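You operate a simulated robot arm through the tools that you are given. There is no shell and no other tool. Be economical: measure what you need, move in short steps, check, and stop when the job is done.

Carry out the task below with a simulated two-armed robot. There is one attempt and no reset: what you move stays moved.

## Task
Test the stacker's lift up to the HALF band.
Fine: pull the red knob up, switch on, lift, lower right down, switch off.

The check looks at the end state, three seconds after you hand in, the way a careful person would. Anything else that was tipped, shoved, dropped, spilled or broken makes it a failure.

## Robot
Two 7-joint arms with two-finger parallel grippers on one trunk that stands fixed in place. Base frame: the origin is at the foot of the trunk, x ahead of it, y to its left, z up. Readings come in m, rad, newtons and seconds.
The left shoulder is at [0.07, 0.163, 1.345], the right one opposite. With the tool pointing down near the work surface each hand reaches from about 0.1 to 0.8 m from the base axis, measured 20 degrees to its own side. Payload 3.43 kg a hand.
The tool frame of a hand sits at the grasp point between the pads (the TCP): z along the fingers, y along the line on which they close. The tips reach 0.034 m beyond it. The gripper opens to 0.128 m. The fingers are 0.024 m wide and 0.012 m thick; the gripper's body (0.048 by 0.13 m) begins 0.096 m behind the TCP.
Orientation is that of the tool frame in the base frame, as [roll, pitch, yaw] about the fixed x, y, z axes, in that order (R = Rz(yaw) Ry(pitch) Rx(roll)). With the fingers straight down and closing along the base's y, the tool's x points along the base's -x, its y along +y and its z along -z.

## Interface
- The arms move only by the tool step_arm. It takes "left_steps", "right_steps" or both (then of equal length, played together; a hand with none holds still); each is a list of rows, each a list of 6 numbers: the shift along the tool's x, y, z in m, then the turn, a rotation vector about the tool's x, y, z in rad. In form: [[dx, dy, dz, rx, ry, rz], ...]. A call has 1 to 10 rows; each row shifts and turns the commanded pose from where the row before left it, along the tool's axes as they then stand. "left_grip" and "right_grip" are, for a hand that has rows, the finger opening in m, from 0 to 0.128, set as the call begins (left out, the last holds). A row lasts 0.2 s, in which the tool goes at most 0.05 m and 0.15 rad; a call with a longer step from one row to the next is refused whole, and so is a gripper value outside its range. Where a pose cannot be reached the arm comes as near as it can. A force on the tool above 40 N (or 10 N above the force at the start of the call, whichever is more), or a blocked arm, ends the call early, and 0.2 s more pass. The fingers move at their own pace (about 0.153 m/s each) and stop on an object; they squeeze with about 26 N. The grip force told is the motor's: it shows also when the fingers shut on nothing. Time passes only in rows, and 0.2 s behind the last, so rows that do not move let the fingers close. It gives the time, the measured TCP pose, the force on the tool (base axes), the opening and the grip force at its end, in the units of the frame above (readings bear some noise), with the torque about the TCP (base axes, N m) and any sound that the robot's microphone picked up.
- Cameras (640 x 400 px; columns grow to the right, rows downward): "scene" is now at [0.1343, 0.0502, 1.6086]; the picture's right is [0.53, -0.85, 0.00], its down [-0.32, -0.20, -0.93] and it looks along [0.78, 0.49, -0.37] (base axes); focal length 214 px, centre (320, 200). "left" rides on the left gripper at [0.076, 0.011, -0.16] in its tool frame; the picture's right is [-0.15, 0.99, 0.00], its down [-0.88, -0.13, -0.46] and it looks along [-0.45, -0.07, 0.89] (tool axes); focal length 234 px, centre (320, 200). "right" rides on the right gripper at [0.076, -0.011, -0.16] in its tool frame; the picture's right is [0.15, 0.99, 0.00], its down [-0.88, 0.13, -0.46] and it looks along [-0.45, 0.07, 0.89] (tool axes); focal length 234 px, centre (320, 200). There is no depth. A picture from a camera that has moved, and an enlarged one, comes with that camera's place and axes in the base frame and with its lens. The place of the scene camera against the robot may be out by one fixed shift of up to 0.018 m in any direction.
- camera(camera): a new picture of that camera. The clock stands still meanwhile.
- raise_lower(by): slides the trunk up (or, below 0, down) by that many m; the arms and the scene camera ride with it, the base frame stays. It gives what a move gives, with no picture.
- pan_tilt(pan, tilt): turns the head with the scene camera to pan (to the left, within 1.501 rad either way) and tilt (down, from -0.506 to 1.204), counted from straight ahead of the robot. It gives what a move gives.
- inspect(camera, box): a new picture of the part [left, top, right, bottom] of that camera's present view, enlarged. The clock stands still meanwhile.
- hand_in(): hands the job in; it is judged then, once.

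Go step by step. Nothing tells you positions but the pictures and the camera data: compare them with the known pose of the tool, close in by small moves and look again before you grip or let go. The budget is 120 turns and 74 pictures, counting those below and the enlarged ones. Unless the task says otherwise, let go and move clear before handing in, and close with one line.

The tools are called after ">>>" as a command line: name --argument value ..., lists and objects as JSON in quotes. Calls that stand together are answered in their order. step_arm: Moves the arms, as the interface text tells. Its arguments: {"type":"object","properties":{"left_steps":{"type":"array","items":{"type":"array","items":{"type":"number"}}},"left_grip":{"type":"number"},"right_steps":{"type":"array","items":{"type":"array","items":{"type":"number"}}},"right_grip":{"type":"number"}},"required":[]} The other tools are called the same way: raise_lower (by) slides the trunk up or down; pan_tilt (pan, tilt) turns the head that bears the scene camera; camera (camera) takes a picture; inspect (camera, box) takes an enlarged picture of a part of a camera's view; hand_in () hands the job in.

At the start:

```text
time_s: 0.0
left_tcp_pos: [0.2396, 0.2697, 1.5396]
left_ee_rot: [-3.141, 0.0, 3.141]
left_force: [0.5, 0.3, 0.2]
left_ft_torque: [0.0, -0.02, -0.01]
left_grip_width: 0.128
left_gripper_force: 0.1
right_tcp_pos: [0.5202, 0.0444, 1.4549]
right_ee_rot: [-3.141, 0.0, 3.139]
right_force: [-0.3, -0.3, 0.5]
right_ft_torque: [0.01, 0.02, 0.01]
right_grip_width: 0.1279
right_gripper_force: 0.0
trunk travel left (down, up): [-0.825, 0.115]
head pan, tilt: [0.564, 0.382]
```

scene: 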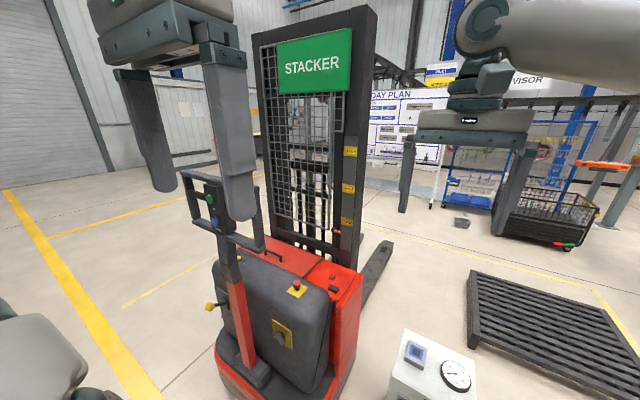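
right: 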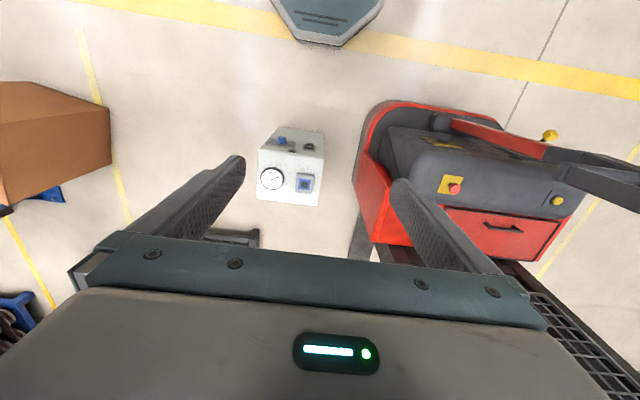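
left: 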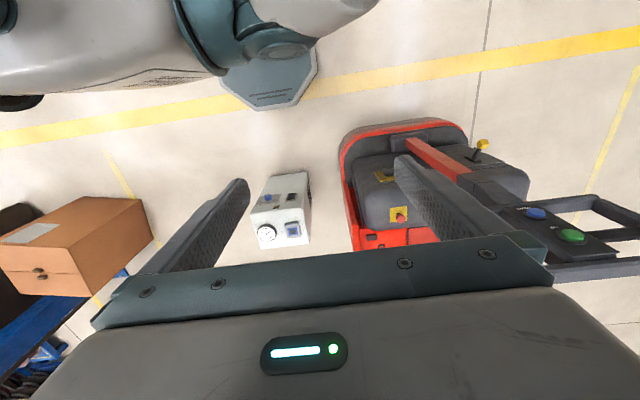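

I see a red stacker with a tiller, a red knob on its cover, a yellow plate and a mast with yellow band labels. I'll enlarge the views to identify the controls.

>>> inspect --camera "scene" --box '[180, 160, 380, 400]'

>>> inspect --camera "scene" --box '[240, 120, 400, 290]'

>>> inspect --camera "left" --box '[330, 100, 640, 300]'

>>> inspect --camera "right" --box '[340, 90, 640, 280]'

```text
1.67 times, centred on (280, 280) of scene
camera zoom: at [0.1343, 0.0502, 1.6086], right [0.53, -0.85, 0.0], down [-0.32, -0.2, -0.93], along [0.78, 0.49, -0.37], focal length 358 px, centre (387, 67)
```

zoom: 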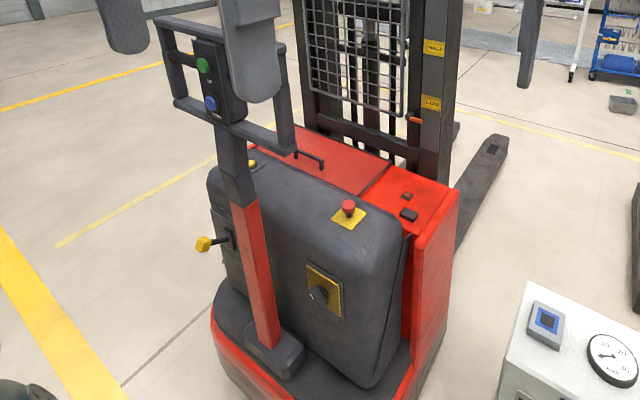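

```text
2.35 times, centred on (320, 205) of scene
camera zoom: at [0.1343, 0.0502, 1.6086], right [0.53, -0.85, 0.0], down [-0.32, -0.2, -0.93], along [0.78, 0.49, -0.37], focal length 505 px, centre (320, 188)
```

zoom: 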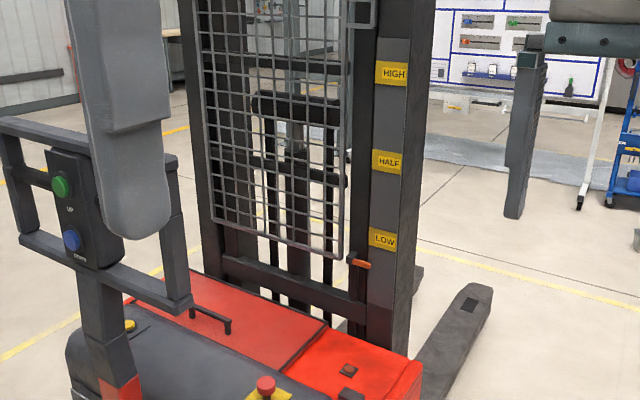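

```text
2.00 times, centred on (485, 200) of left
camera zoom: at [0.1635, 0.282, 1.6983], right [0.15, 0.99, 0.0], down [0.88, -0.13, 0.46], along [0.45, -0.07, -0.89], focal length 468 px, centre (-10, 200)
```

zoom: 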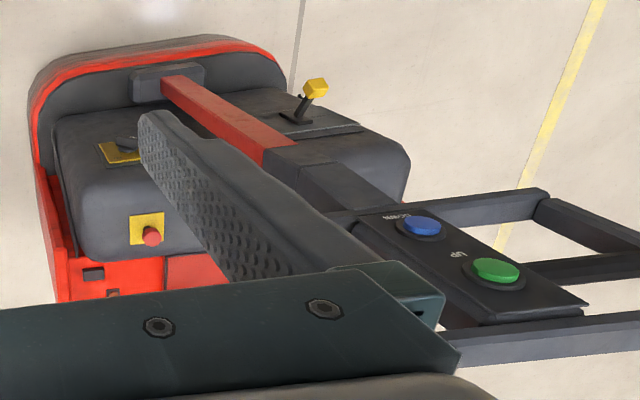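

```text
2.11 times, centred on (490, 185) of right
camera zoom: at [0.4447, 0.0329, 1.6155], right [-0.15, 0.99, 0.0], down [0.88, 0.13, 0.46], along [0.45, 0.07, -0.89], focal length 493 px, centre (-38, 232)
```

zoom: 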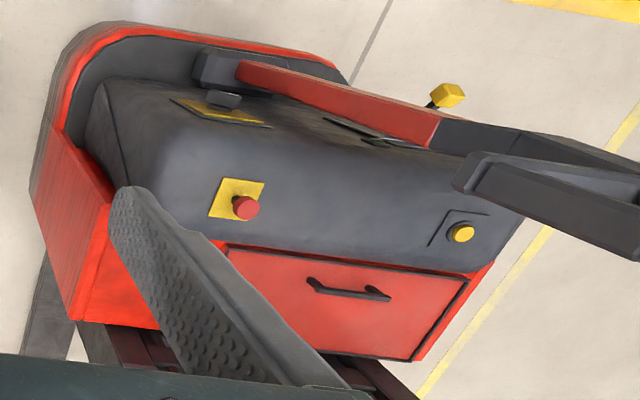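

The red knob is near (0.68, 0.51, 0.93) and the rotary switch near (0.56, 0.51, 0.755). UP (green) and DOWN (blue) are on the tiller near (0.45, 0.65, 1.3–1.38). I'll move the right arm aside and bring the left hand over the cover for a closer look.

>>> step_arm --right_steps '[[0, -0.045, 0, 0, 0, 0], [0, -0.045, 0, 0, 0, 0], [0, -0.045, 0, 0, 0, 0], [0, -0.045, 0, 0, 0, 0]]'

>>> step_arm --left_steps '[[-0.045, 0, 0, 0, 0, 0], [-0.045, 0, 0, 0, 0, 0], [-0.045, 0, 0, 0, 0, 0], [-0.045, 0, 0, 0, 0, 0], [-0.045, 0, 0.03, 0, 0, 0], [-0.02, 0, 0.045, 0, 0, 0], [0, 0, 0.045, 0, 0, 0], [0, 0, 0.045, 0, 0, 0], [0, 0, 0.045, 0, 0, 0]]'

>>> camera --camera "left"

>>> camera --camera "scene"

```text
time_s: 1.0
left_tcp_pos: [0.2378, 0.266, 1.5408]
left_ee_rot: [3.14, 0.0, 3.141]
left_force: [-0.2, 0.8, -0.2]
left_ft_torque: [0.01, 0.0, 0.01]
left_grip_width: 0.1282
left_gripper_force: 0.1
right_tcp_pos: [0.516, -0.1374, 1.4557]
right_ee_rot: [3.139, 0.002, -3.141]
right_force: [0.0, -1.0, 0.3]
right_ft_torque: [0.05, -0.03, 0.03]
right_grip_width: 0.1279
right_gripper_force: 0.0
trunk travel left (down, up): [-0.825, 0.115]
head pan, tilt: [0.564, 0.382]
```

```text
refused: row 5 steps farther than a row can; nothing moved
```

```text
66 pictures are left
camera left: at [0.162, 0.2784, 1.6992], right [0.15, 0.99, 0.0], down [0.88, -0.13, 0.46], along [0.45, -0.06, -0.89], focal length 234 px, centre (320, 200)
```

left: 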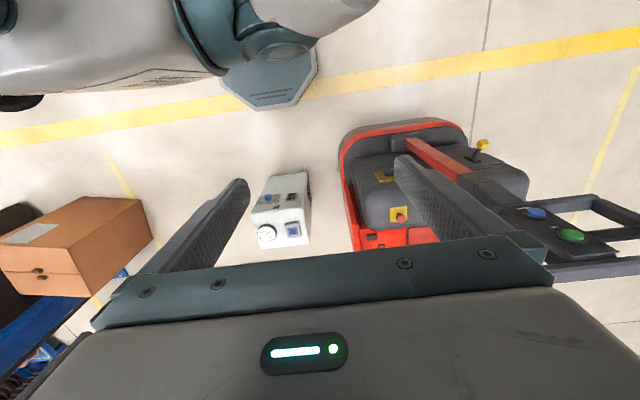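

```text
65 pictures are left
camera scene: at [0.133, 0.0469, 1.6088], right [0.53, -0.85, 0.0], down [-0.32, -0.2, -0.93], along [0.78, 0.5, -0.37], focal length 214 px, centre (320, 200)
```

scene: 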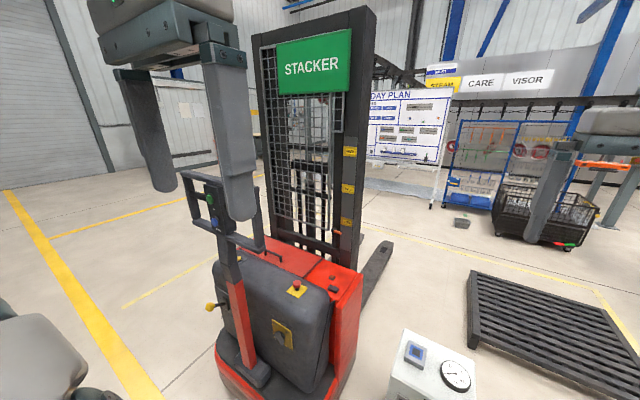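

The refusal was a row over 0.05 m. I'll repeat it with smaller rows.

>>> step_arm --left_steps '[[-0.045, 0, 0, 0, 0, 0], [-0.045, 0, 0, 0, 0, 0], [-0.045, 0, 0, 0, 0, 0], [-0.045, 0, 0, 0, 0, 0], [-0.045, 0, 0, 0, 0, 0], [-0.02, 0, 0.045, 0, 0, 0], [0, 0, 0.045, 0, 0, 0], [0, 0, 0.045, 0, 0, 0], [0, 0, 0.045, 0, 0, 0], [0, 0, 0.045, 0, 0, 0]]'

>>> camera --camera "left"

>>> camera --camera "scene"

```text
time_s: 3.2
left_tcp_pos: [0.4845, 0.2724, 1.3158]
left_ee_rot: [3.141, 0.001, 3.141]
left_force: [-0.3, 0.1, -0.1]
left_ft_torque: [0.0, 0.01, -0.03]
left_grip_width: 0.1279
left_gripper_force: 0.2
right_tcp_pos: [0.5176, -0.1331, 1.4546]
right_ee_rot: [3.14, 0.001, -3.141]
right_force: [-0.1, 0.6, 0.3]
right_ft_torque: [0.0, -0.01, 0.01]
right_grip_width: 0.1282
right_gripper_force: 0.0
trunk travel left (down, up): [-0.825, 0.115]
head pan, tilt: [0.564, 0.382]
```

```text
64 pictures are left
camera left: at [0.4089, 0.2838, 1.4749], right [0.15, 0.99, 0.0], down [0.88, -0.13, 0.46], along [0.45, -0.07, -0.89], focal length 234 px, centre (320, 200)
```

left: 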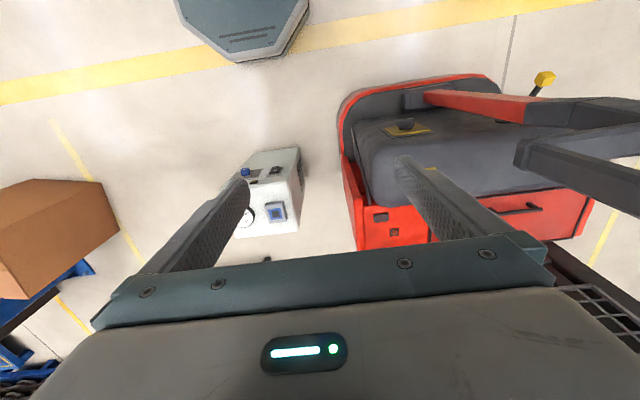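

```text
63 pictures are left
camera scene: at [0.1351, 0.0513, 1.6085], right [0.53, -0.85, 0.0], down [-0.32, -0.2, -0.93], along [0.78, 0.49, -0.37], focal length 214 px, centre (320, 200)
```

scene: 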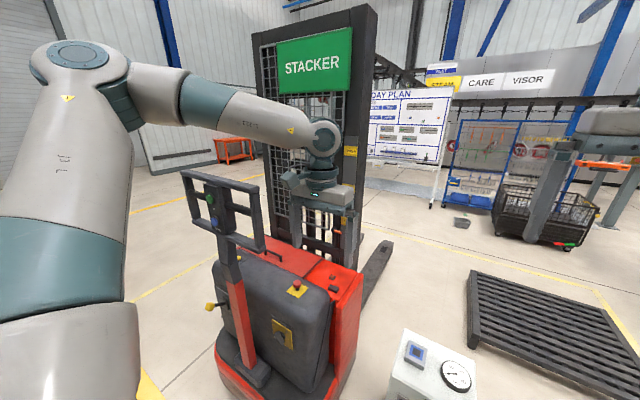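

The handle's lower right corner is near (0.52, 0.50, 1.21). I'll move the left hand forward and yaw it so its camera looks at the knob from the right side.

>>> step_arm --left_steps '[[-0.045, 0, 0, 0, 0, 0], [-0.045, 0, 0, 0, 0, 0], [-0.045, 0, 0, 0, 0, 0], [-0.045, 0, 0, 0, 0, 0], [0, 0, 0, 0, 0, -0.15], [0, 0, 0, 0, 0, -0.15], [0, 0, 0, 0, 0, -0.15], [0, 0, 0, 0, 0, -0.15], [0, 0, 0, 0, 0, -0.15], [0, 0, 0, 0, 0, -0.15]]'

>>> step_arm --left_steps '[[0, 0, 0, 0, 0, -0.15], [0, 0, 0, 0, 0, -0.15], [0, 0, 0, 0, 0, -0.15], [0, 0, 0, 0, 0, -0.15], [0, 0, 0, 0, 0, -0.07], [0, 0, 0, 0, 0, 0]]'

>>> camera --camera "left"

>>> camera --camera "scene"

```text
time_s: 5.4
left_tcp_pos: [0.665, 0.2716, 1.3142]
left_ee_rot: [3.141, -0.001, -2.237]
left_force: [0.4, 0.5, 0.2]
left_ft_torque: [-0.05, 0.0, 0.01]
left_grip_width: 0.1281
left_gripper_force: 0.1
right_tcp_pos: [0.5174, -0.1336, 1.4539]
right_ee_rot: [3.141, 0.0, 3.14]
right_force: [0.5, 0.8, 0.8]
right_ft_torque: [-0.01, 0.02, 0.03]
right_grip_width: 0.1282
right_gripper_force: 0.0
trunk travel left (down, up): [-0.825, 0.115]
head pan, tilt: [0.564, 0.382]
```

```text
time_s: 6.8
left_tcp_pos: [0.6634, 0.2697, 1.3138]
left_ee_rot: [-3.14, -0.002, -1.57]
left_force: [0.1, 0.7, -0.4]
left_ft_torque: [-0.02, 0.02, -0.02]
left_grip_width: 0.128
left_gripper_force: 0.1
right_tcp_pos: [0.5163, -0.1338, 1.4559]
right_ee_rot: [-3.142, 0.001, 3.14]
right_force: [0.4, 1.0, 0.0]
right_ft_torque: [-0.01, 0.03, 0.01]
right_grip_width: 0.1276
right_gripper_force: 0.1
trunk travel left (down, up): [-0.825, 0.115]
head pan, tilt: [0.564, 0.382]
```

```text
62 pictures are left
camera left: at [0.6533, 0.1943, 1.473], right [-0.99, 0.15, 0.0], down [0.13, 0.88, 0.46], along [0.07, 0.45, -0.89], focal length 234 px, centre (320, 200)
```

left: 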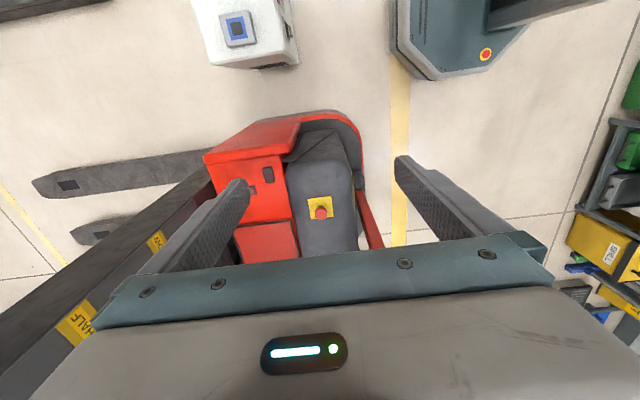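

```text
61 pictures are left
camera scene: at [0.1345, 0.0501, 1.6086], right [0.53, -0.85, 0.0], down [-0.32, -0.2, -0.93], along [0.78, 0.49, -0.37], focal length 214 px, centre (320, 200)
```

scene: 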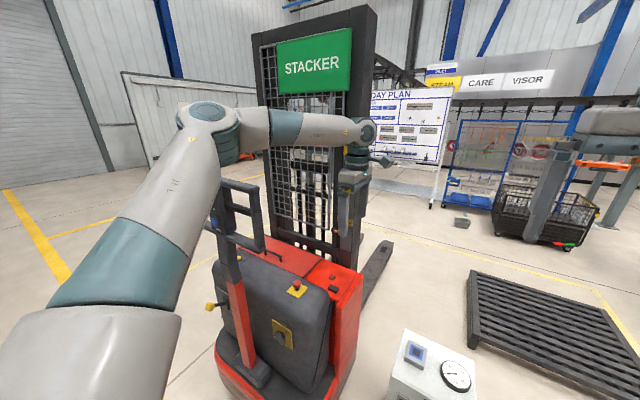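

The knob is at about (0.69, 0.507, 0.93). I'll tilt the hand so it comes in from the right, clear of the handle, and approach partway along the tool axis.

>>> step_arm --left_steps '[[0, 0, 0, 0, -0.15, 0], [0, 0, 0, 0, -0.15, 0], [0, 0, 0, 0, -0.15, 0], [0, 0, 0, 0, -0.15, 0], [0.005, -0.007, 0.045, 0, 0, 0], [0.005, -0.007, 0.045, 0, 0, 0], [0.005, -0.007, 0.045, 0, 0, 0], [0.005, -0.007, 0.045, 0, 0, 0], [0, 0, 0, 0, 0, 0]]'

>>> camera --camera "left"

>>> camera --camera "scene"

```text
time_s: 8.8
left_tcp_pos: [0.6505, 0.4051, 1.1455]
left_ee_rot: [-3.14, 0.599, -1.573]
left_force: [-0.8, 0.8, -0.5]
left_ft_torque: [-0.01, 0.01, -0.04]
left_grip_width: 0.1279
left_gripper_force: 0.0
left hand out of reach, approached as far as the arm can: row 2, 3, 4
right_tcp_pos: [0.5156, -0.1358, 1.4555]
right_ee_rot: [3.141, -0.001, -3.141]
right_force: [0.1, 0.3, 0.1]
right_ft_torque: [0.02, -0.02, -0.01]
right_grip_width: 0.128
right_gripper_force: 0.0
trunk travel left (down, up): [-0.825, 0.115]
head pan, tilt: [0.564, 0.382]
```

```text
60 pictures are left
camera left: at [0.6387, 0.2526, 1.2339], right [-0.99, 0.12, 0.08], down [0.13, 0.47, 0.87], along [0.07, 0.87, -0.48], focal length 234 px, centre (320, 200)
```

left: 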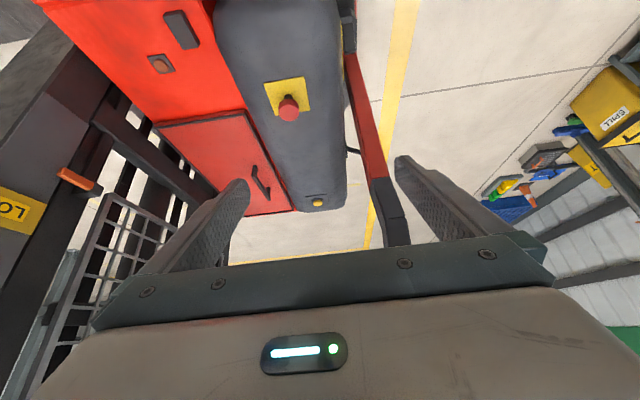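

```text
59 pictures are left
camera scene: at [0.1336, 0.0498, 1.6087], right [0.53, -0.85, 0.0], down [-0.32, -0.2, -0.93], along [0.78, 0.5, -0.37], focal length 214 px, centre (320, 200)
```

scene: 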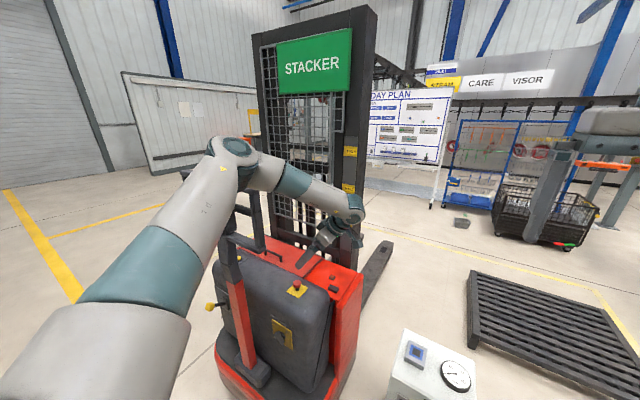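

The refined knob position is (0.695, 0.505, 0.93). I'll align and close most of the distance with the fingers partly closed.

>>> step_arm --left_steps '[[0.013, -0.015, 0.04, 0, 0, 0], [0.013, -0.015, 0.04, 0, 0, 0], [0.013, -0.015, 0.04, 0, 0, 0], [0, 0, 0.03, 0, 0, 0], [0, 0, 0, 0, 0, 0]]' --left_grip 0.08

>>> camera --camera "left"

>>> inspect --camera "scene" --box '[180, 120, 380, 320]'

```text
time_s: 10.0
left_tcp_pos: [0.6453, 0.486, 1.0434]
left_ee_rot: [-3.139, 0.599, -1.572]
left_force: [-0.1, -0.1, -0.1]
left_ft_torque: [0.0, 0.01, 0.0]
left_grip_width: 0.0799
left_gripper_force: 0.1
left hand out of reach, approached as far as the arm can: row 1, 2, 3, 4
right_tcp_pos: [0.5168, -0.1354, 1.4557]
right_ee_rot: [-3.141, -0.001, 3.141]
right_force: [0.3, -0.1, 0.6]
right_ft_torque: [-0.01, -0.02, 0.04]
right_grip_width: 0.1278
right_gripper_force: 0.1
trunk travel left (down, up): [-0.825, 0.115]
head pan, tilt: [0.564, 0.382]
```

```text
58 pictures are left
camera left: at [0.6338, 0.3344, 1.1329], right [-0.99, 0.12, 0.08], down [0.13, 0.47, 0.87], along [0.07, 0.87, -0.48], focal length 234 px, centre (320, 200)
```

left: 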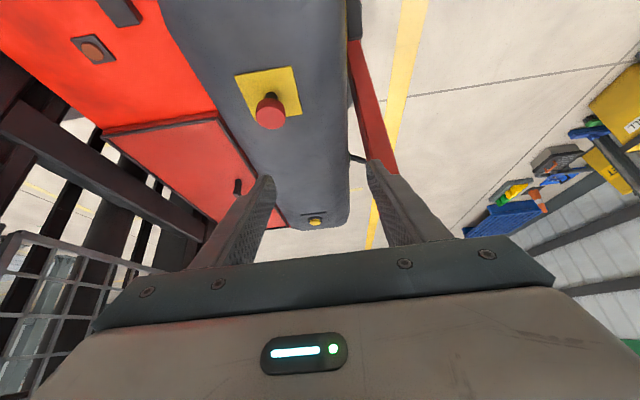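

```text
2.00 times, centred on (280, 220) of scene
camera zoom: at [0.1342, 0.0499, 1.6086], right [0.53, -0.85, 0.0], down [-0.32, -0.2, -0.93], along [0.78, 0.5, -0.37], focal length 429 px, centre (400, 160)
```

zoom: 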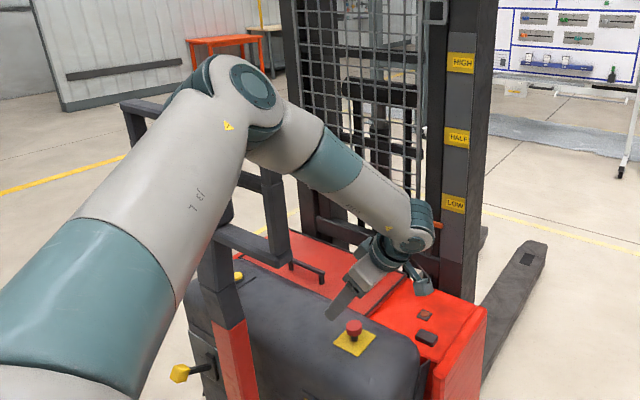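

The x reach is limited at this shoulder height. I'll back off along the tool, lower the trunk by 0.15 m and check again.

>>> step_arm --left_steps '[[0, 0, -0.045, 0, 0, 0], [0, 0, -0.045, 0, 0, 0], [0, 0, -0.045, 0, 0, 0], [0, 0, -0.02, 0, 0, 0], [0, 0, 0, 0, 0, 0]]'

>>> raise_lower --by -0.15

>>> camera --camera "left"

>>> camera --camera "scene"

```text
time_s: 11.2
left_tcp_pos: [0.6417, 0.3968, 1.1715]
left_ee_rot: [-3.139, 0.599, -1.574]
left_force: [0.2, 0.1, -0.3]
left_ft_torque: [-0.04, 0.0, 0.0]
left_grip_width: 0.0798
left_gripper_force: 0.0
right_tcp_pos: [0.5159, -0.1333, 1.455]
right_ee_rot: [3.141, 0.001, 3.141]
right_force: [0.8, -0.2, -0.1]
right_ft_torque: [-0.01, -0.02, -0.04]
right_grip_width: 0.1279
right_gripper_force: 0.1
trunk travel left (down, up): [-0.825, 0.115]
head pan, tilt: [0.564, 0.382]
```

```text
time_s: 12.9
left_tcp_pos: [0.6411, 0.3978, 1.022]
left_ee_rot: [3.142, 0.599, -1.573]
left_force: [-0.7, -0.3, 0.5]
left_ft_torque: [-0.02, 0.02, -0.02]
left_grip_width: 0.0799
left_gripper_force: 0.2
right_tcp_pos: [0.5179, -0.1333, 1.3057]
right_ee_rot: [3.142, -0.003, 3.141]
right_force: [-0.5, -0.2, 0.5]
right_ft_torque: [-0.01, -0.01, -0.01]
right_grip_width: 0.1279
right_gripper_force: 0.2
trunk travel left (down, up): [-0.675, 0.265]
head pan, tilt: [0.564, 0.382]
```

```text
56 pictures are left
camera left: at [0.6309, 0.2455, 1.1103], right [-0.99, 0.12, 0.08], down [0.13, 0.47, 0.87], along [0.07, 0.87, -0.48], focal length 234 px, centre (320, 200)
```

left: 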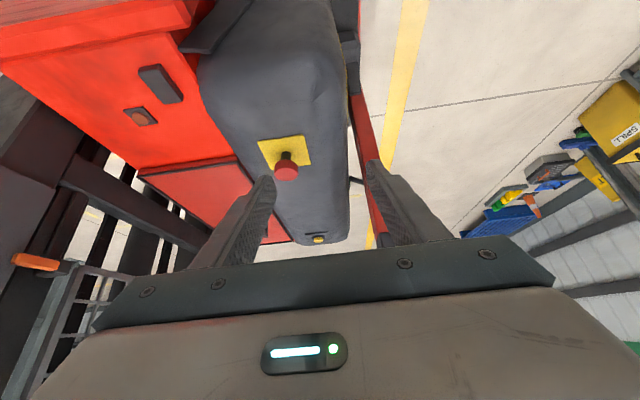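

```text
55 pictures are left
camera scene: at [0.1342, 0.0501, 1.4587], right [0.53, -0.85, 0.0], down [-0.32, -0.2, -0.93], along [0.78, 0.49, -0.37], focal length 214 px, centre (320, 200)
```

scene: 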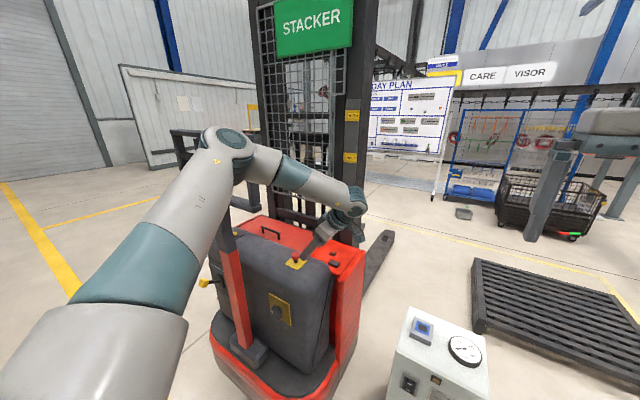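

The knob on its stem is now well in view and refines to about (0.70, 0.52, 0.905). I'll approach to roughly 6 cm short of it.

>>> step_arm --left_steps '[[-0.012, -0.02, 0.025, 0, 0, 0], [-0.012, -0.02, 0.025, 0, 0, 0], [-0.012, -0.019, 0.025, 0, 0, 0], [0, 0, 0.025, 0, 0, 0], [0, 0, 0, 0, 0, 0]]'

>>> camera --camera "left"

>>> inspect --camera "scene" --box '[220, 180, 380, 320]'

```text
time_s: 14.2
left_tcp_pos: [0.6988, 0.4851, 0.9616]
left_ee_rot: [-3.138, 0.6, -1.572]
left_force: [-0.7, 0.8, -0.2]
left_ft_torque: [0.01, 0.02, 0.0]
left_grip_width: 0.0799
left_gripper_force: 0.1
left hand out of reach, approached as far as the arm can: row 4
right_tcp_pos: [0.5168, -0.1346, 1.3061]
right_ee_rot: [3.141, 0.0, 3.141]
right_force: [0.0, 0.3, 0.0]
right_ft_torque: [-0.02, 0.03, 0.02]
right_grip_width: 0.1281
right_gripper_force: 0.0
trunk travel left (down, up): [-0.675, 0.265]
head pan, tilt: [0.564, 0.382]
```

```text
54 pictures are left
camera left: at [0.6856, 0.3335, 1.0504], right [-0.99, 0.12, 0.08], down [0.13, 0.47, 0.87], along [0.07, 0.87, -0.48], focal length 234 px, centre (320, 200)
```

left: 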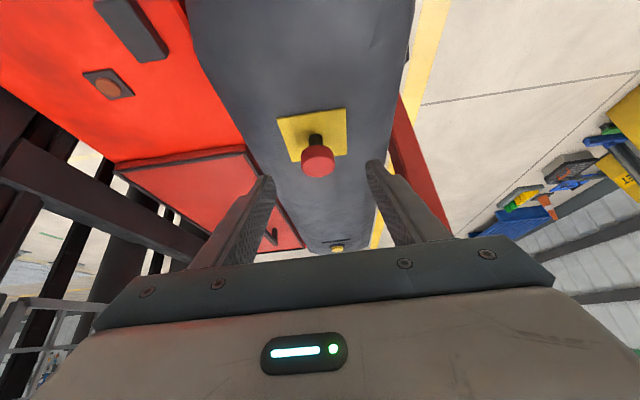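

```text
2.86 times, centred on (300, 250) of scene
camera zoom: at [0.1343, 0.0497, 1.4586], right [0.53, -0.85, 0.0], down [-0.32, -0.2, -0.93], along [0.78, 0.5, -0.37], focal length 613 px, centre (377, 57)
```

zoom: 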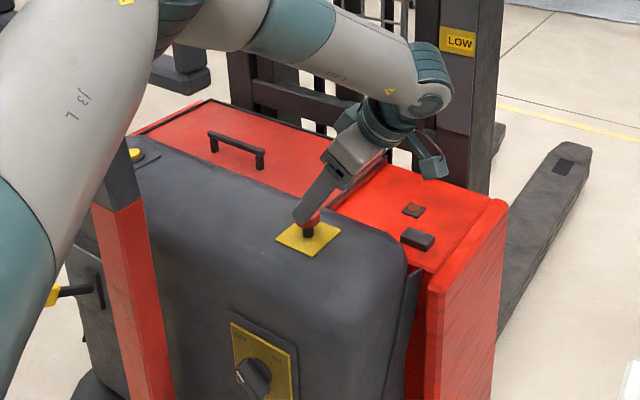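

The fingers straddle the knob's line, with the knob about 6 cm below. I'll lower the trunk 0.045 m and then shift the hand onto the knob.

>>> raise_lower --by -0.045

>>> step_arm --left_steps '[[-0.01, 0, 0.01, 0, 0, 0], [-0.01, 0, 0.005, 0, 0, 0], [0, 0, 0, 0, 0, 0]]'

>>> camera --camera "left"

>>> inspect --camera "scene" --box '[220, 140, 380, 260]'

```text
time_s: 15.0
left_tcp_pos: [0.6968, 0.4852, 0.9159]
left_ee_rot: [-3.138, 0.595, -1.573]
left_force: [-0.2, 0.2, -0.4]
left_ft_torque: [0.02, -0.02, -0.04]
left_grip_width: 0.08
left_gripper_force: 0.0
right_tcp_pos: [0.5166, -0.1346, 1.2602]
right_ee_rot: [-3.142, 0.0, -3.141]
right_force: [0.5, -0.3, 0.5]
right_ft_torque: [0.04, -0.01, 0.01]
right_grip_width: 0.128
right_gripper_force: 0.1
trunk travel left (down, up): [-0.63, 0.31]
head pan, tilt: [0.564, 0.382]
```

```text
time_s: 15.8
left_tcp_pos: [0.6986, 0.5118, 0.9137]
left_ee_rot: [-3.139, 0.596, -1.573]
left_force: [0.9, 0.2, 0.4]
left_ft_torque: [0.01, -0.02, -0.02]
left_grip_width: 0.0802
left_gripper_force: 0.1
right_tcp_pos: [0.5181, -0.1342, 1.2598]
right_ee_rot: [3.141, 0.001, 3.14]
right_force: [-0.1, -0.5, 0.2]
right_ft_torque: [-0.02, -0.02, 0.02]
right_grip_width: 0.1281
right_gripper_force: 0.0
trunk travel left (down, up): [-0.63, 0.31]
head pan, tilt: [0.564, 0.382]
```

```text
52 pictures are left
camera left: at [0.6867, 0.3593, 1.0039], right [-0.99, 0.12, 0.08], down [0.13, 0.47, 0.87], along [0.07, 0.87, -0.48], focal length 234 px, centre (320, 200)
```

left: 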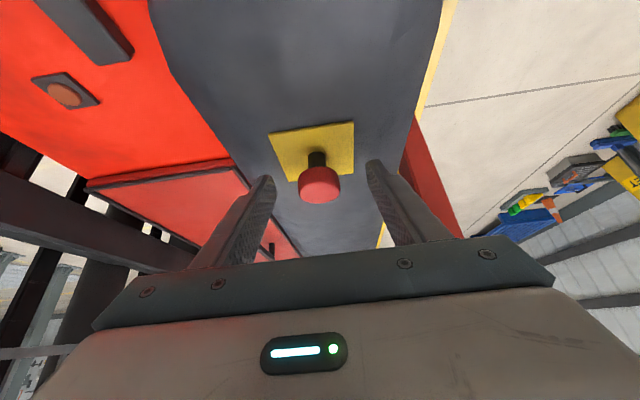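

```text
3.33 times, centred on (300, 200) of scene
camera zoom: at [0.1346, 0.05, 1.4136], right [0.53, -0.85, 0.0], down [-0.32, -0.2, -0.93], along [0.78, 0.49, -0.37], focal length 715 px, centre (387, 200)
```

zoom: 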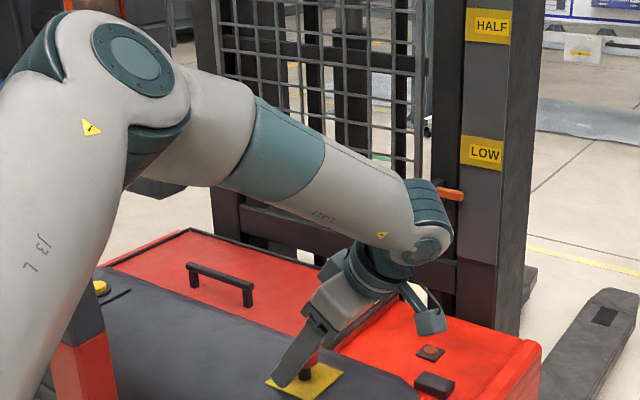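

The knob sits at the TCP between the fingers. I'll close and look at the result.

>>> step_arm --left_steps '[[0, 0, 0, 0, 0, 0], [0, 0, 0, 0, 0, 0], [0, 0, 0, 0, 0, 0]]' --left_grip 0.0

>>> camera --camera "left"

```text
time_s: 16.6
left_tcp_pos: [0.6994, 0.5116, 0.914]
left_ee_rot: [-3.138, 0.6, -1.571]
left_force: [11.4, 4.0, 2.6]
left_ft_torque: [0.07, 0.19, -0.21]
left_grip_width: 0.035
left_gripper_force: 44.8
right_tcp_pos: [0.5185, -0.1343, 1.2594]
right_ee_rot: [3.141, -0.001, 3.139]
right_force: [-0.7, -0.5, -0.4]
right_ft_torque: [0.03, -0.01, 0.01]
right_grip_width: 0.1281
right_gripper_force: 0.0
trunk travel left (down, up): [-0.63, 0.31]
head pan, tilt: [0.564, 0.382]
```

```text
50 pictures are left
camera left: at [0.6881, 0.3595, 1.0037], right [-0.99, 0.13, 0.08], down [0.13, 0.47, 0.87], along [0.07, 0.87, -0.48], focal length 234 px, centre (320, 200)
```

left: 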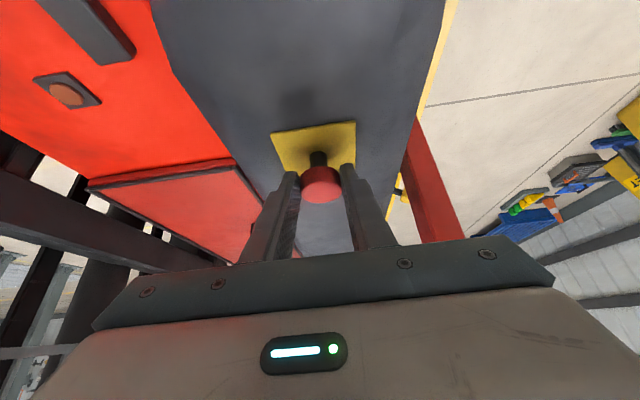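

The knob is gripped at 35 mm width. I'll pull it straight up in small steps.

>>> step_arm --left_steps '[[-0.0028, 0, -0.0041, 0, 0, 0], [-0.0028, 0, -0.0041, 0, 0, 0], [0, 0, 0, 0, 0, 0]]'

>>> camera --camera "left"

```text
time_s: 17.4
left_tcp_pos: [0.6997, 0.5119, 0.9239]
left_ee_rot: [-3.139, 0.596, -1.572]
left_force: [14.7, 7.2, -0.6]
left_ft_torque: [0.11, 0.13, -0.28]
left_grip_width: 0.0349
left_gripper_force: 44.9
right_tcp_pos: [0.5188, -0.1344, 1.2595]
right_ee_rot: [3.14, -0.001, -3.141]
right_force: [0.0, -0.5, 0.7]
right_ft_torque: [0.0, 0.02, 0.02]
right_grip_width: 0.128
right_gripper_force: 0.0
trunk travel left (down, up): [-0.63, 0.31]
head pan, tilt: [0.564, 0.382]
```

```text
49 pictures are left
camera left: at [0.6884, 0.3595, 1.0127], right [-0.99, 0.12, 0.08], down [0.13, 0.47, 0.87], along [0.07, 0.87, -0.48], focal length 234 px, centre (320, 200)
```

left: 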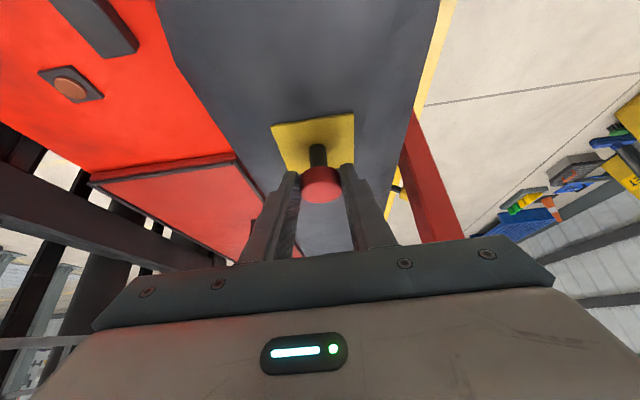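

The stem is visibly longer, so the knob rises with the hand. I'll continue to its stop.

>>> step_arm --left_steps '[[-0.0028, 0, -0.0041, 0, 0, 0], [-0.0028, 0, -0.0041, 0, 0, 0], [0, 0, 0, 0, 0, 0]]'

>>> camera --camera "left"

```text
time_s: 18.2
left_tcp_pos: [0.7, 0.5107, 0.9326]
left_ee_rot: [-3.141, 0.596, -1.576]
left_force: [19.7, 8.7, 2.3]
left_ft_torque: [0.09, -0.13, -0.26]
left_grip_width: 0.0348
left_gripper_force: 44.8
right_tcp_pos: [0.5204, -0.1325, 1.26]
right_ee_rot: [-3.139, -0.002, 3.14]
right_force: [0.9, 0.0, -1.1]
right_ft_torque: [0.0, 0.0, -0.01]
right_grip_width: 0.1277
right_gripper_force: 0.1
trunk travel left (down, up): [-0.63, 0.31]
head pan, tilt: [0.564, 0.382]
```

```text
48 pictures are left
camera left: at [0.6883, 0.3595, 1.0226], right [-0.99, 0.12, 0.08], down [0.13, 0.47, 0.87], along [0.07, 0.87, -0.48], focal length 234 px, centre (320, 200)
```

left: 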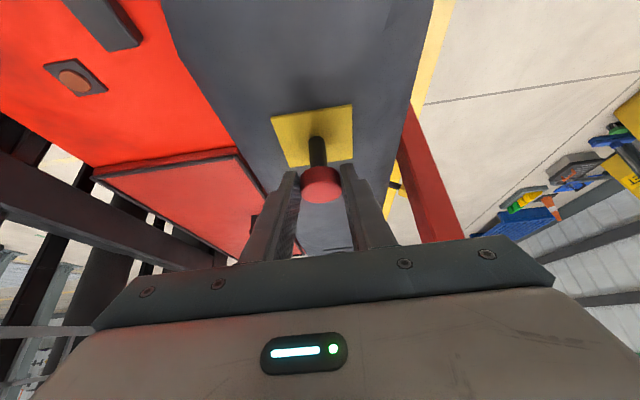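

It's still moving, with a small sideways force. I'll continue up with a slight +x correction to relieve it.

>>> step_arm --left_steps '[[0, -0.003, 0, 0, 0, 0], [-0.0028, 0, -0.0041, 0, 0, 0], [-0.0028, 0, -0.0041, 0, 0, 0], [0, 0, 0, 0, 0, 0]]'

>>> camera --camera "left"

```text
time_s: 19.4
left_tcp_pos: [0.7008, 0.5122, 0.9355]
left_ee_rot: [3.131, 0.59, -1.579]
left_force: [9.2, 7.1, -18.7]
left_ft_torque: [-0.24, -1.09, -0.26]
left_grip_width: 0.035
left_gripper_force: 45.4
right_tcp_pos: [0.5209, -0.1334, 1.2594]
right_ee_rot: [-3.139, -0.001, 3.141]
right_force: [0.2, 0.0, 0.8]
right_ft_torque: [0.0, 0.0, -0.01]
right_grip_width: 0.128
right_gripper_force: 0.1
trunk travel left (down, up): [-0.63, 0.31]
head pan, tilt: [0.564, 0.382]
stopped in row 4 (left hand): the force on the tool passed its limit at 42 N (the readings are from after the stop); the commanded pose is now the measured one
```

```text
47 pictures are left
camera left: at [0.6896, 0.3603, 1.0262], right [-0.99, 0.12, 0.09], down [0.14, 0.48, 0.87], along [0.06, 0.87, -0.49], focal length 234 px, centre (320, 200)
```

left: 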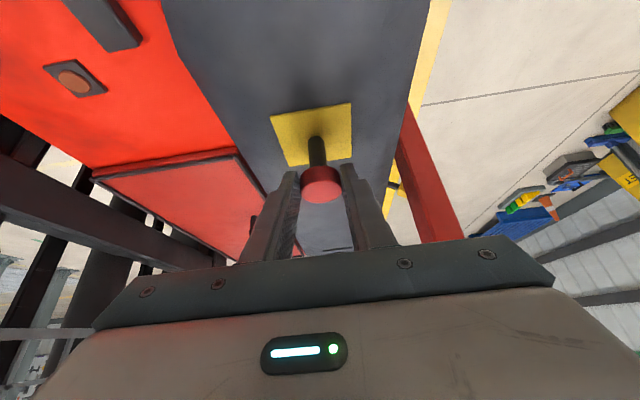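

The knob reached its stop at about 22 mm of travel. I'll open, and check that it stays up before retreating.

>>> step_arm --left_steps '[[0, 0, 0, 0, 0, 0], [0, 0, 0, 0, 0, 0]]' --left_grip 0.08

>>> step_arm --left_steps '[[0, 0, -0.04, 0, 0, 0], [0, 0, -0.04, 0, 0, 0], [0, 0, -0.04, 0, 0, 0], [0, 0, -0.04, 0, 0, 0], [0, 0, 0, 0, 0, 0]]'

>>> camera --camera "left"

>>> camera --camera "scene"

```text
time_s: 20.0
left_tcp_pos: [0.6983, 0.5112, 0.9403]
left_ee_rot: [3.133, 0.591, -1.578]
left_force: [0.0, -0.4, 0.4]
left_ft_torque: [0.04, -0.02, -0.01]
left_grip_width: 0.08
left_gripper_force: 0.0
right_tcp_pos: [0.5185, -0.1337, 1.2606]
right_ee_rot: [3.141, 0.0, -3.142]
right_force: [0.6, -0.3, -0.2]
right_ft_torque: [0.0, 0.03, 0.0]
right_grip_width: 0.1282
right_gripper_force: 0.0
trunk travel left (down, up): [-0.63, 0.31]
head pan, tilt: [0.564, 0.382]
```

```text
time_s: 21.2
left_tcp_pos: [0.6969, 0.4212, 1.073]
left_ee_rot: [3.133, 0.593, -1.577]
left_force: [0.6, -0.1, 0.5]
left_ft_torque: [0.04, -0.01, -0.02]
left_grip_width: 0.0798
left_gripper_force: 0.0
right_tcp_pos: [0.517, -0.1338, 1.2603]
right_ee_rot: [3.141, 0.0, 3.14]
right_force: [0.0, -0.5, 0.2]
right_ft_torque: [-0.07, 0.03, -0.02]
right_grip_width: 0.1279
right_gripper_force: 0.0
trunk travel left (down, up): [-0.63, 0.31]
head pan, tilt: [0.564, 0.382]
```

```text
46 pictures are left
camera left: at [0.6867, 0.2695, 1.1638], right [-0.99, 0.12, 0.09], down [0.14, 0.48, 0.87], along [0.07, 0.87, -0.49], focal length 234 px, centre (320, 200)
```

left: 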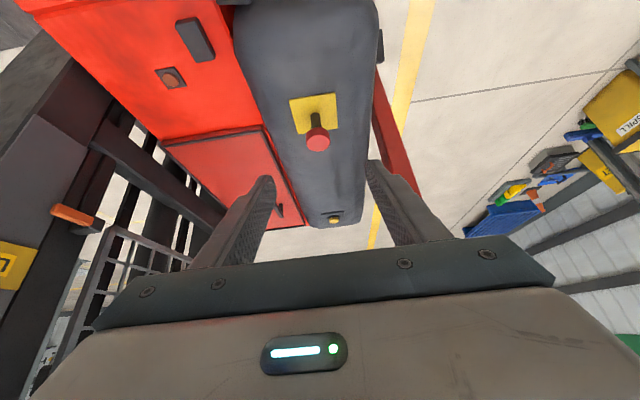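

```text
45 pictures are left
camera scene: at [0.1346, 0.0507, 1.4135], right [0.53, -0.85, 0.0], down [-0.32, -0.2, -0.93], along [0.78, 0.49, -0.37], focal length 214 px, centre (320, 200)
```

scene: 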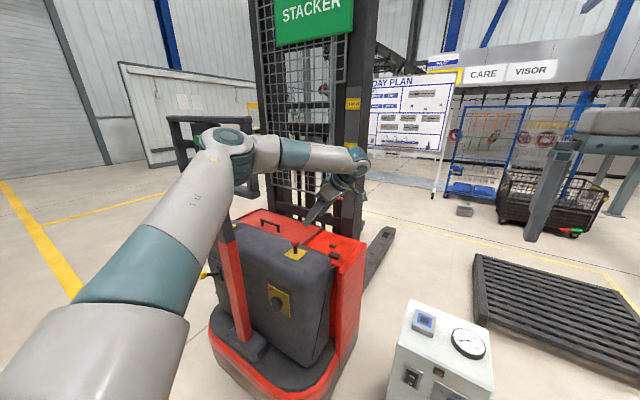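

The knob stays up. Next I'll look at the switch's labels.

>>> inspect --camera "scene" --box '[250, 270, 310, 330]'

>>> camera --camera "right"

```text
6.67 times, centred on (280, 300) of scene
camera zoom: at [0.1346, 0.0507, 1.4135], right [0.53, -0.85, 0.0], down [-0.32, -0.2, -0.93], along [0.78, 0.49, -0.37], focal length 1430 px, centre (587, -467)
```

zoom: 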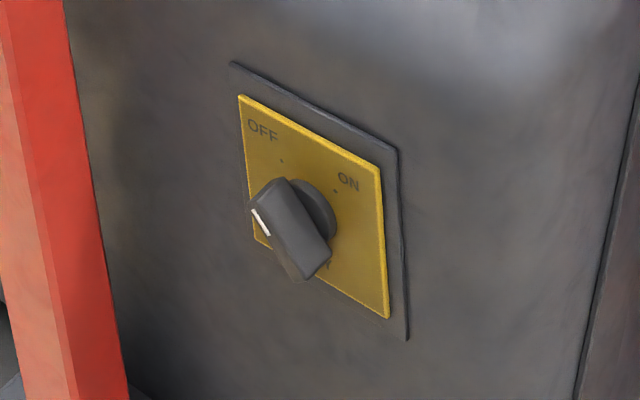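

```text
43 pictures are left
camera right: at [0.4427, -0.1449, 1.4207], right [-0.15, 0.99, 0.0], down [0.88, 0.13, 0.46], along [0.45, 0.07, -0.89], focal length 234 px, centre (320, 200)
```

right: 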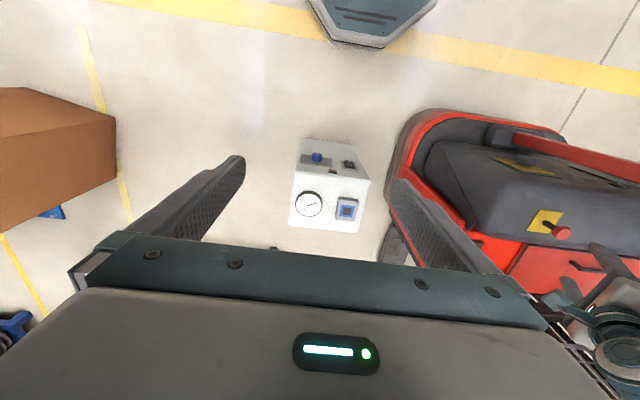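

The plate is vertical facing the robot, at x≈0.55, with ON to the right of OFF, so the switch needs about a quarter turn clockwise. I'll turn the right hand to point forward for this.

>>> step_arm --right_steps '[[0, 0, 0, 0, -0.15, 0], [0, 0, 0, 0, -0.15, 0], [0, 0, 0, 0, -0.15, 0], [0, 0, 0, 0, -0.15, 0], [0, 0, 0, 0, -0.15, 0], [0, 0, 0, 0, -0.15, 0], [0, 0, 0, 0, -0.15, 0], [0, 0, 0, 0, -0.15, 0], [0, 0, 0, 0, -0.15, 0], [0, 0, 0, 0, -0.15, 0]]'

>>> camera --camera "scene"

```text
time_s: 23.4
left_tcp_pos: [0.6991, 0.4216, 1.073]
left_ee_rot: [3.132, 0.593, -1.578]
left_force: [0.2, 0.4, -0.8]
left_ft_torque: [-0.01, -0.03, 0.03]
left_grip_width: 0.0798
left_gripper_force: 0.0
right_tcp_pos: [0.5502, -0.1172, 1.2842]
right_ee_rot: [-3.136, 1.5, -3.137]
right_force: [0.2, -0.4, 0.4]
right_ft_torque: [0.03, 0.01, -0.01]
right_grip_width: 0.1281
right_gripper_force: 0.1
right hand out of reach, approached as far as the arm can: row 9, 10
trunk travel left (down, up): [-0.63, 0.31]
head pan, tilt: [0.564, 0.382]
```

```text
42 pictures are left
camera scene: at [0.1355, 0.0504, 1.4134], right [0.53, -0.85, 0.0], down [-0.32, -0.2, -0.93], along [0.78, 0.49, -0.37], focal length 214 px, centre (320, 200)
```

scene: 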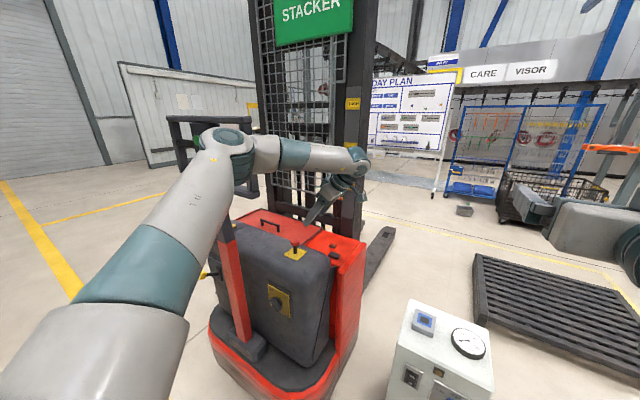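

I'll sweep the right hand left and down toward the front of the switch, under the left arm.

>>> step_arm --right_steps '[[0, 0.045, -0.02, 0, 0, 0], [0, 0.045, -0.02, 0, 0, 0], [0.01, 0.04, -0.02, 0, 0, 0], [0.02, 0.04, -0.02, 0, 0, 0], [0.03, 0.035, -0.015, 0, 0, 0], [0.035, 0.03, -0.015, 0, 0, 0], [0.04, 0.025, -0.01, 0, 0, 0], [0.04, 0.025, -0.01, 0, 0, 0], [0.04, 0.025, 0, 0, 0, 0], [0, 0, 0, 0, -0.07, 0]]' --right_grip 0.08

>>> camera --camera "scene"

>>> camera --camera "right"

```text
time_s: 25.8
left_tcp_pos: [0.6977, 0.4208, 1.0729]
left_ee_rot: [3.133, 0.591, -1.578]
left_force: [0.1, -0.2, 0.2]
left_ft_torque: [0.0, 0.03, 0.0]
left_grip_width: 0.08
left_gripper_force: 0.1
right_tcp_pos: [0.4852, 0.1249, 1.1542]
right_ee_rot: [1.895, 1.526, 1.849]
right_force: [0.0, 0.3, -0.2]
right_ft_torque: [0.0, 0.03, 0.02]
right_grip_width: 0.0802
right_gripper_force: 0.1
right hand out of reach, approached as far as the arm can: row 8, 9, 10
trunk travel left (down, up): [-0.63, 0.31]
head pan, tilt: [0.564, 0.382]
stopped in row 10 (right hand): the arm was blocked; the commanded pose is now the measured one
```

```text
41 pictures are left
camera scene: at [0.1345, 0.0503, 1.4135], right [0.53, -0.85, 0.0], down [-0.32, -0.2, -0.93], along [0.78, 0.49, -0.37], focal length 214 px, centre (320, 200)
```

scene: 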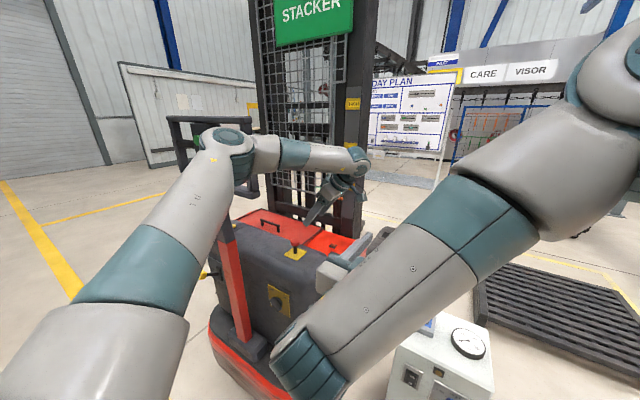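

```text
40 pictures are left
camera right: at [0.3262, 0.1244, 1.0813], right [0.04, 0.99, -0.11], down [-0.44, 0.11, 0.89], along [0.9, 0.01, 0.44], focal length 234 px, centre (320, 200)
```

right: 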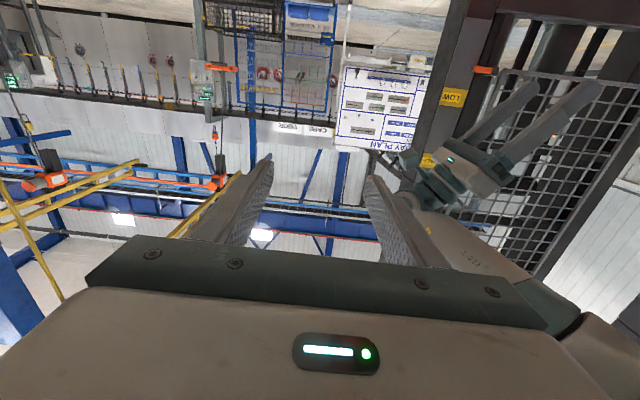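

That orientation hits the arm's limit and points its camera upward, so I'll retract the right arm. The left hand will do the switch, with its camera to the side.

>>> step_arm --right_steps '[[-0.02, -0.03, 0, 0, 0, 0], [-0.03, -0.035, 0, 0, 0, 0], [-0.03, -0.035, 0.01, 0, 0, 0], [-0.03, -0.035, 0.01, 0, 0, 0], [-0.02, -0.035, 0.01, 0, 0, 0], [0, -0.04, 0.01, 0, 0, 0], [0, -0.04, 0.01, 0, 0, 0], [0, -0.03, 0, 0, 0, 0]]'

>>> step_arm --right_steps '[[0, 0, 0, 0, 0.15, 0], [0, 0, 0, 0, 0.15, 0], [0, 0, 0, 0, 0.15, 0], [0, 0, 0, 0, 0.15, 0], [0, 0, 0, 0, 0.15, 0], [0, 0, 0, 0, 0.15, 0], [0, 0, 0, 0, 0.15, 0], [0, 0, 0, 0, 0.15, 0], [0, 0, 0, 0, 0.15, 0], [0, 0, 0, 0, 0.1, 0]]'

>>> camera --camera "scene"

```text
time_s: 27.6
left_tcp_pos: [0.6968, 0.4203, 1.0741]
left_ee_rot: [3.134, 0.593, -1.577]
left_force: [0.4, -0.2, -0.1]
left_ft_torque: [0.02, -0.01, -0.03]
left_grip_width: 0.0799
left_gripper_force: 0.0
right_tcp_pos: [0.5578, -0.1403, 1.2953]
right_ee_rot: [1.851, 1.528, 1.811]
right_force: [-1.1, -0.3, -0.2]
right_ft_torque: [0.01, -0.02, 0.04]
right_grip_width: 0.0799
right_gripper_force: 0.1
right hand out of reach, approached as far as the arm can: row 6, 7, 8
trunk travel left (down, up): [-0.63, 0.31]
head pan, tilt: [0.564, 0.382]
```

```text
time_s: 29.8
left_tcp_pos: [0.6978, 0.4214, 1.073]
left_ee_rot: [3.132, 0.593, -1.578]
left_force: [-0.2, -0.2, 0.2]
left_ft_torque: [0.04, -0.01, 0.0]
left_grip_width: 0.0801
left_gripper_force: 0.0
right_tcp_pos: [0.5592, -0.139, 1.2935]
right_ee_rot: [3.101, 0.109, 3.096]
right_force: [0.9, -0.4, -0.6]
right_ft_torque: [0.0, -0.01, 0.0]
right_grip_width: 0.08
right_gripper_force: 0.0
trunk travel left (down, up): [-0.63, 0.31]
head pan, tilt: [0.564, 0.382]
```

```text
39 pictures are left
camera scene: at [0.1346, 0.0502, 1.4135], right [0.53, -0.85, 0.0], down [-0.32, -0.2, -0.93], along [0.78, 0.49, -0.37], focal length 214 px, centre (320, 200)
```

scene: 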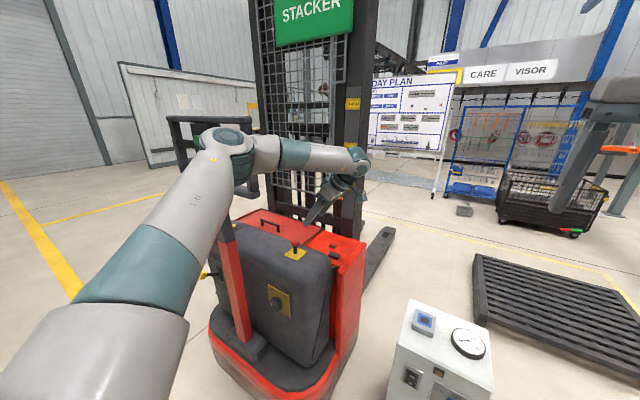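

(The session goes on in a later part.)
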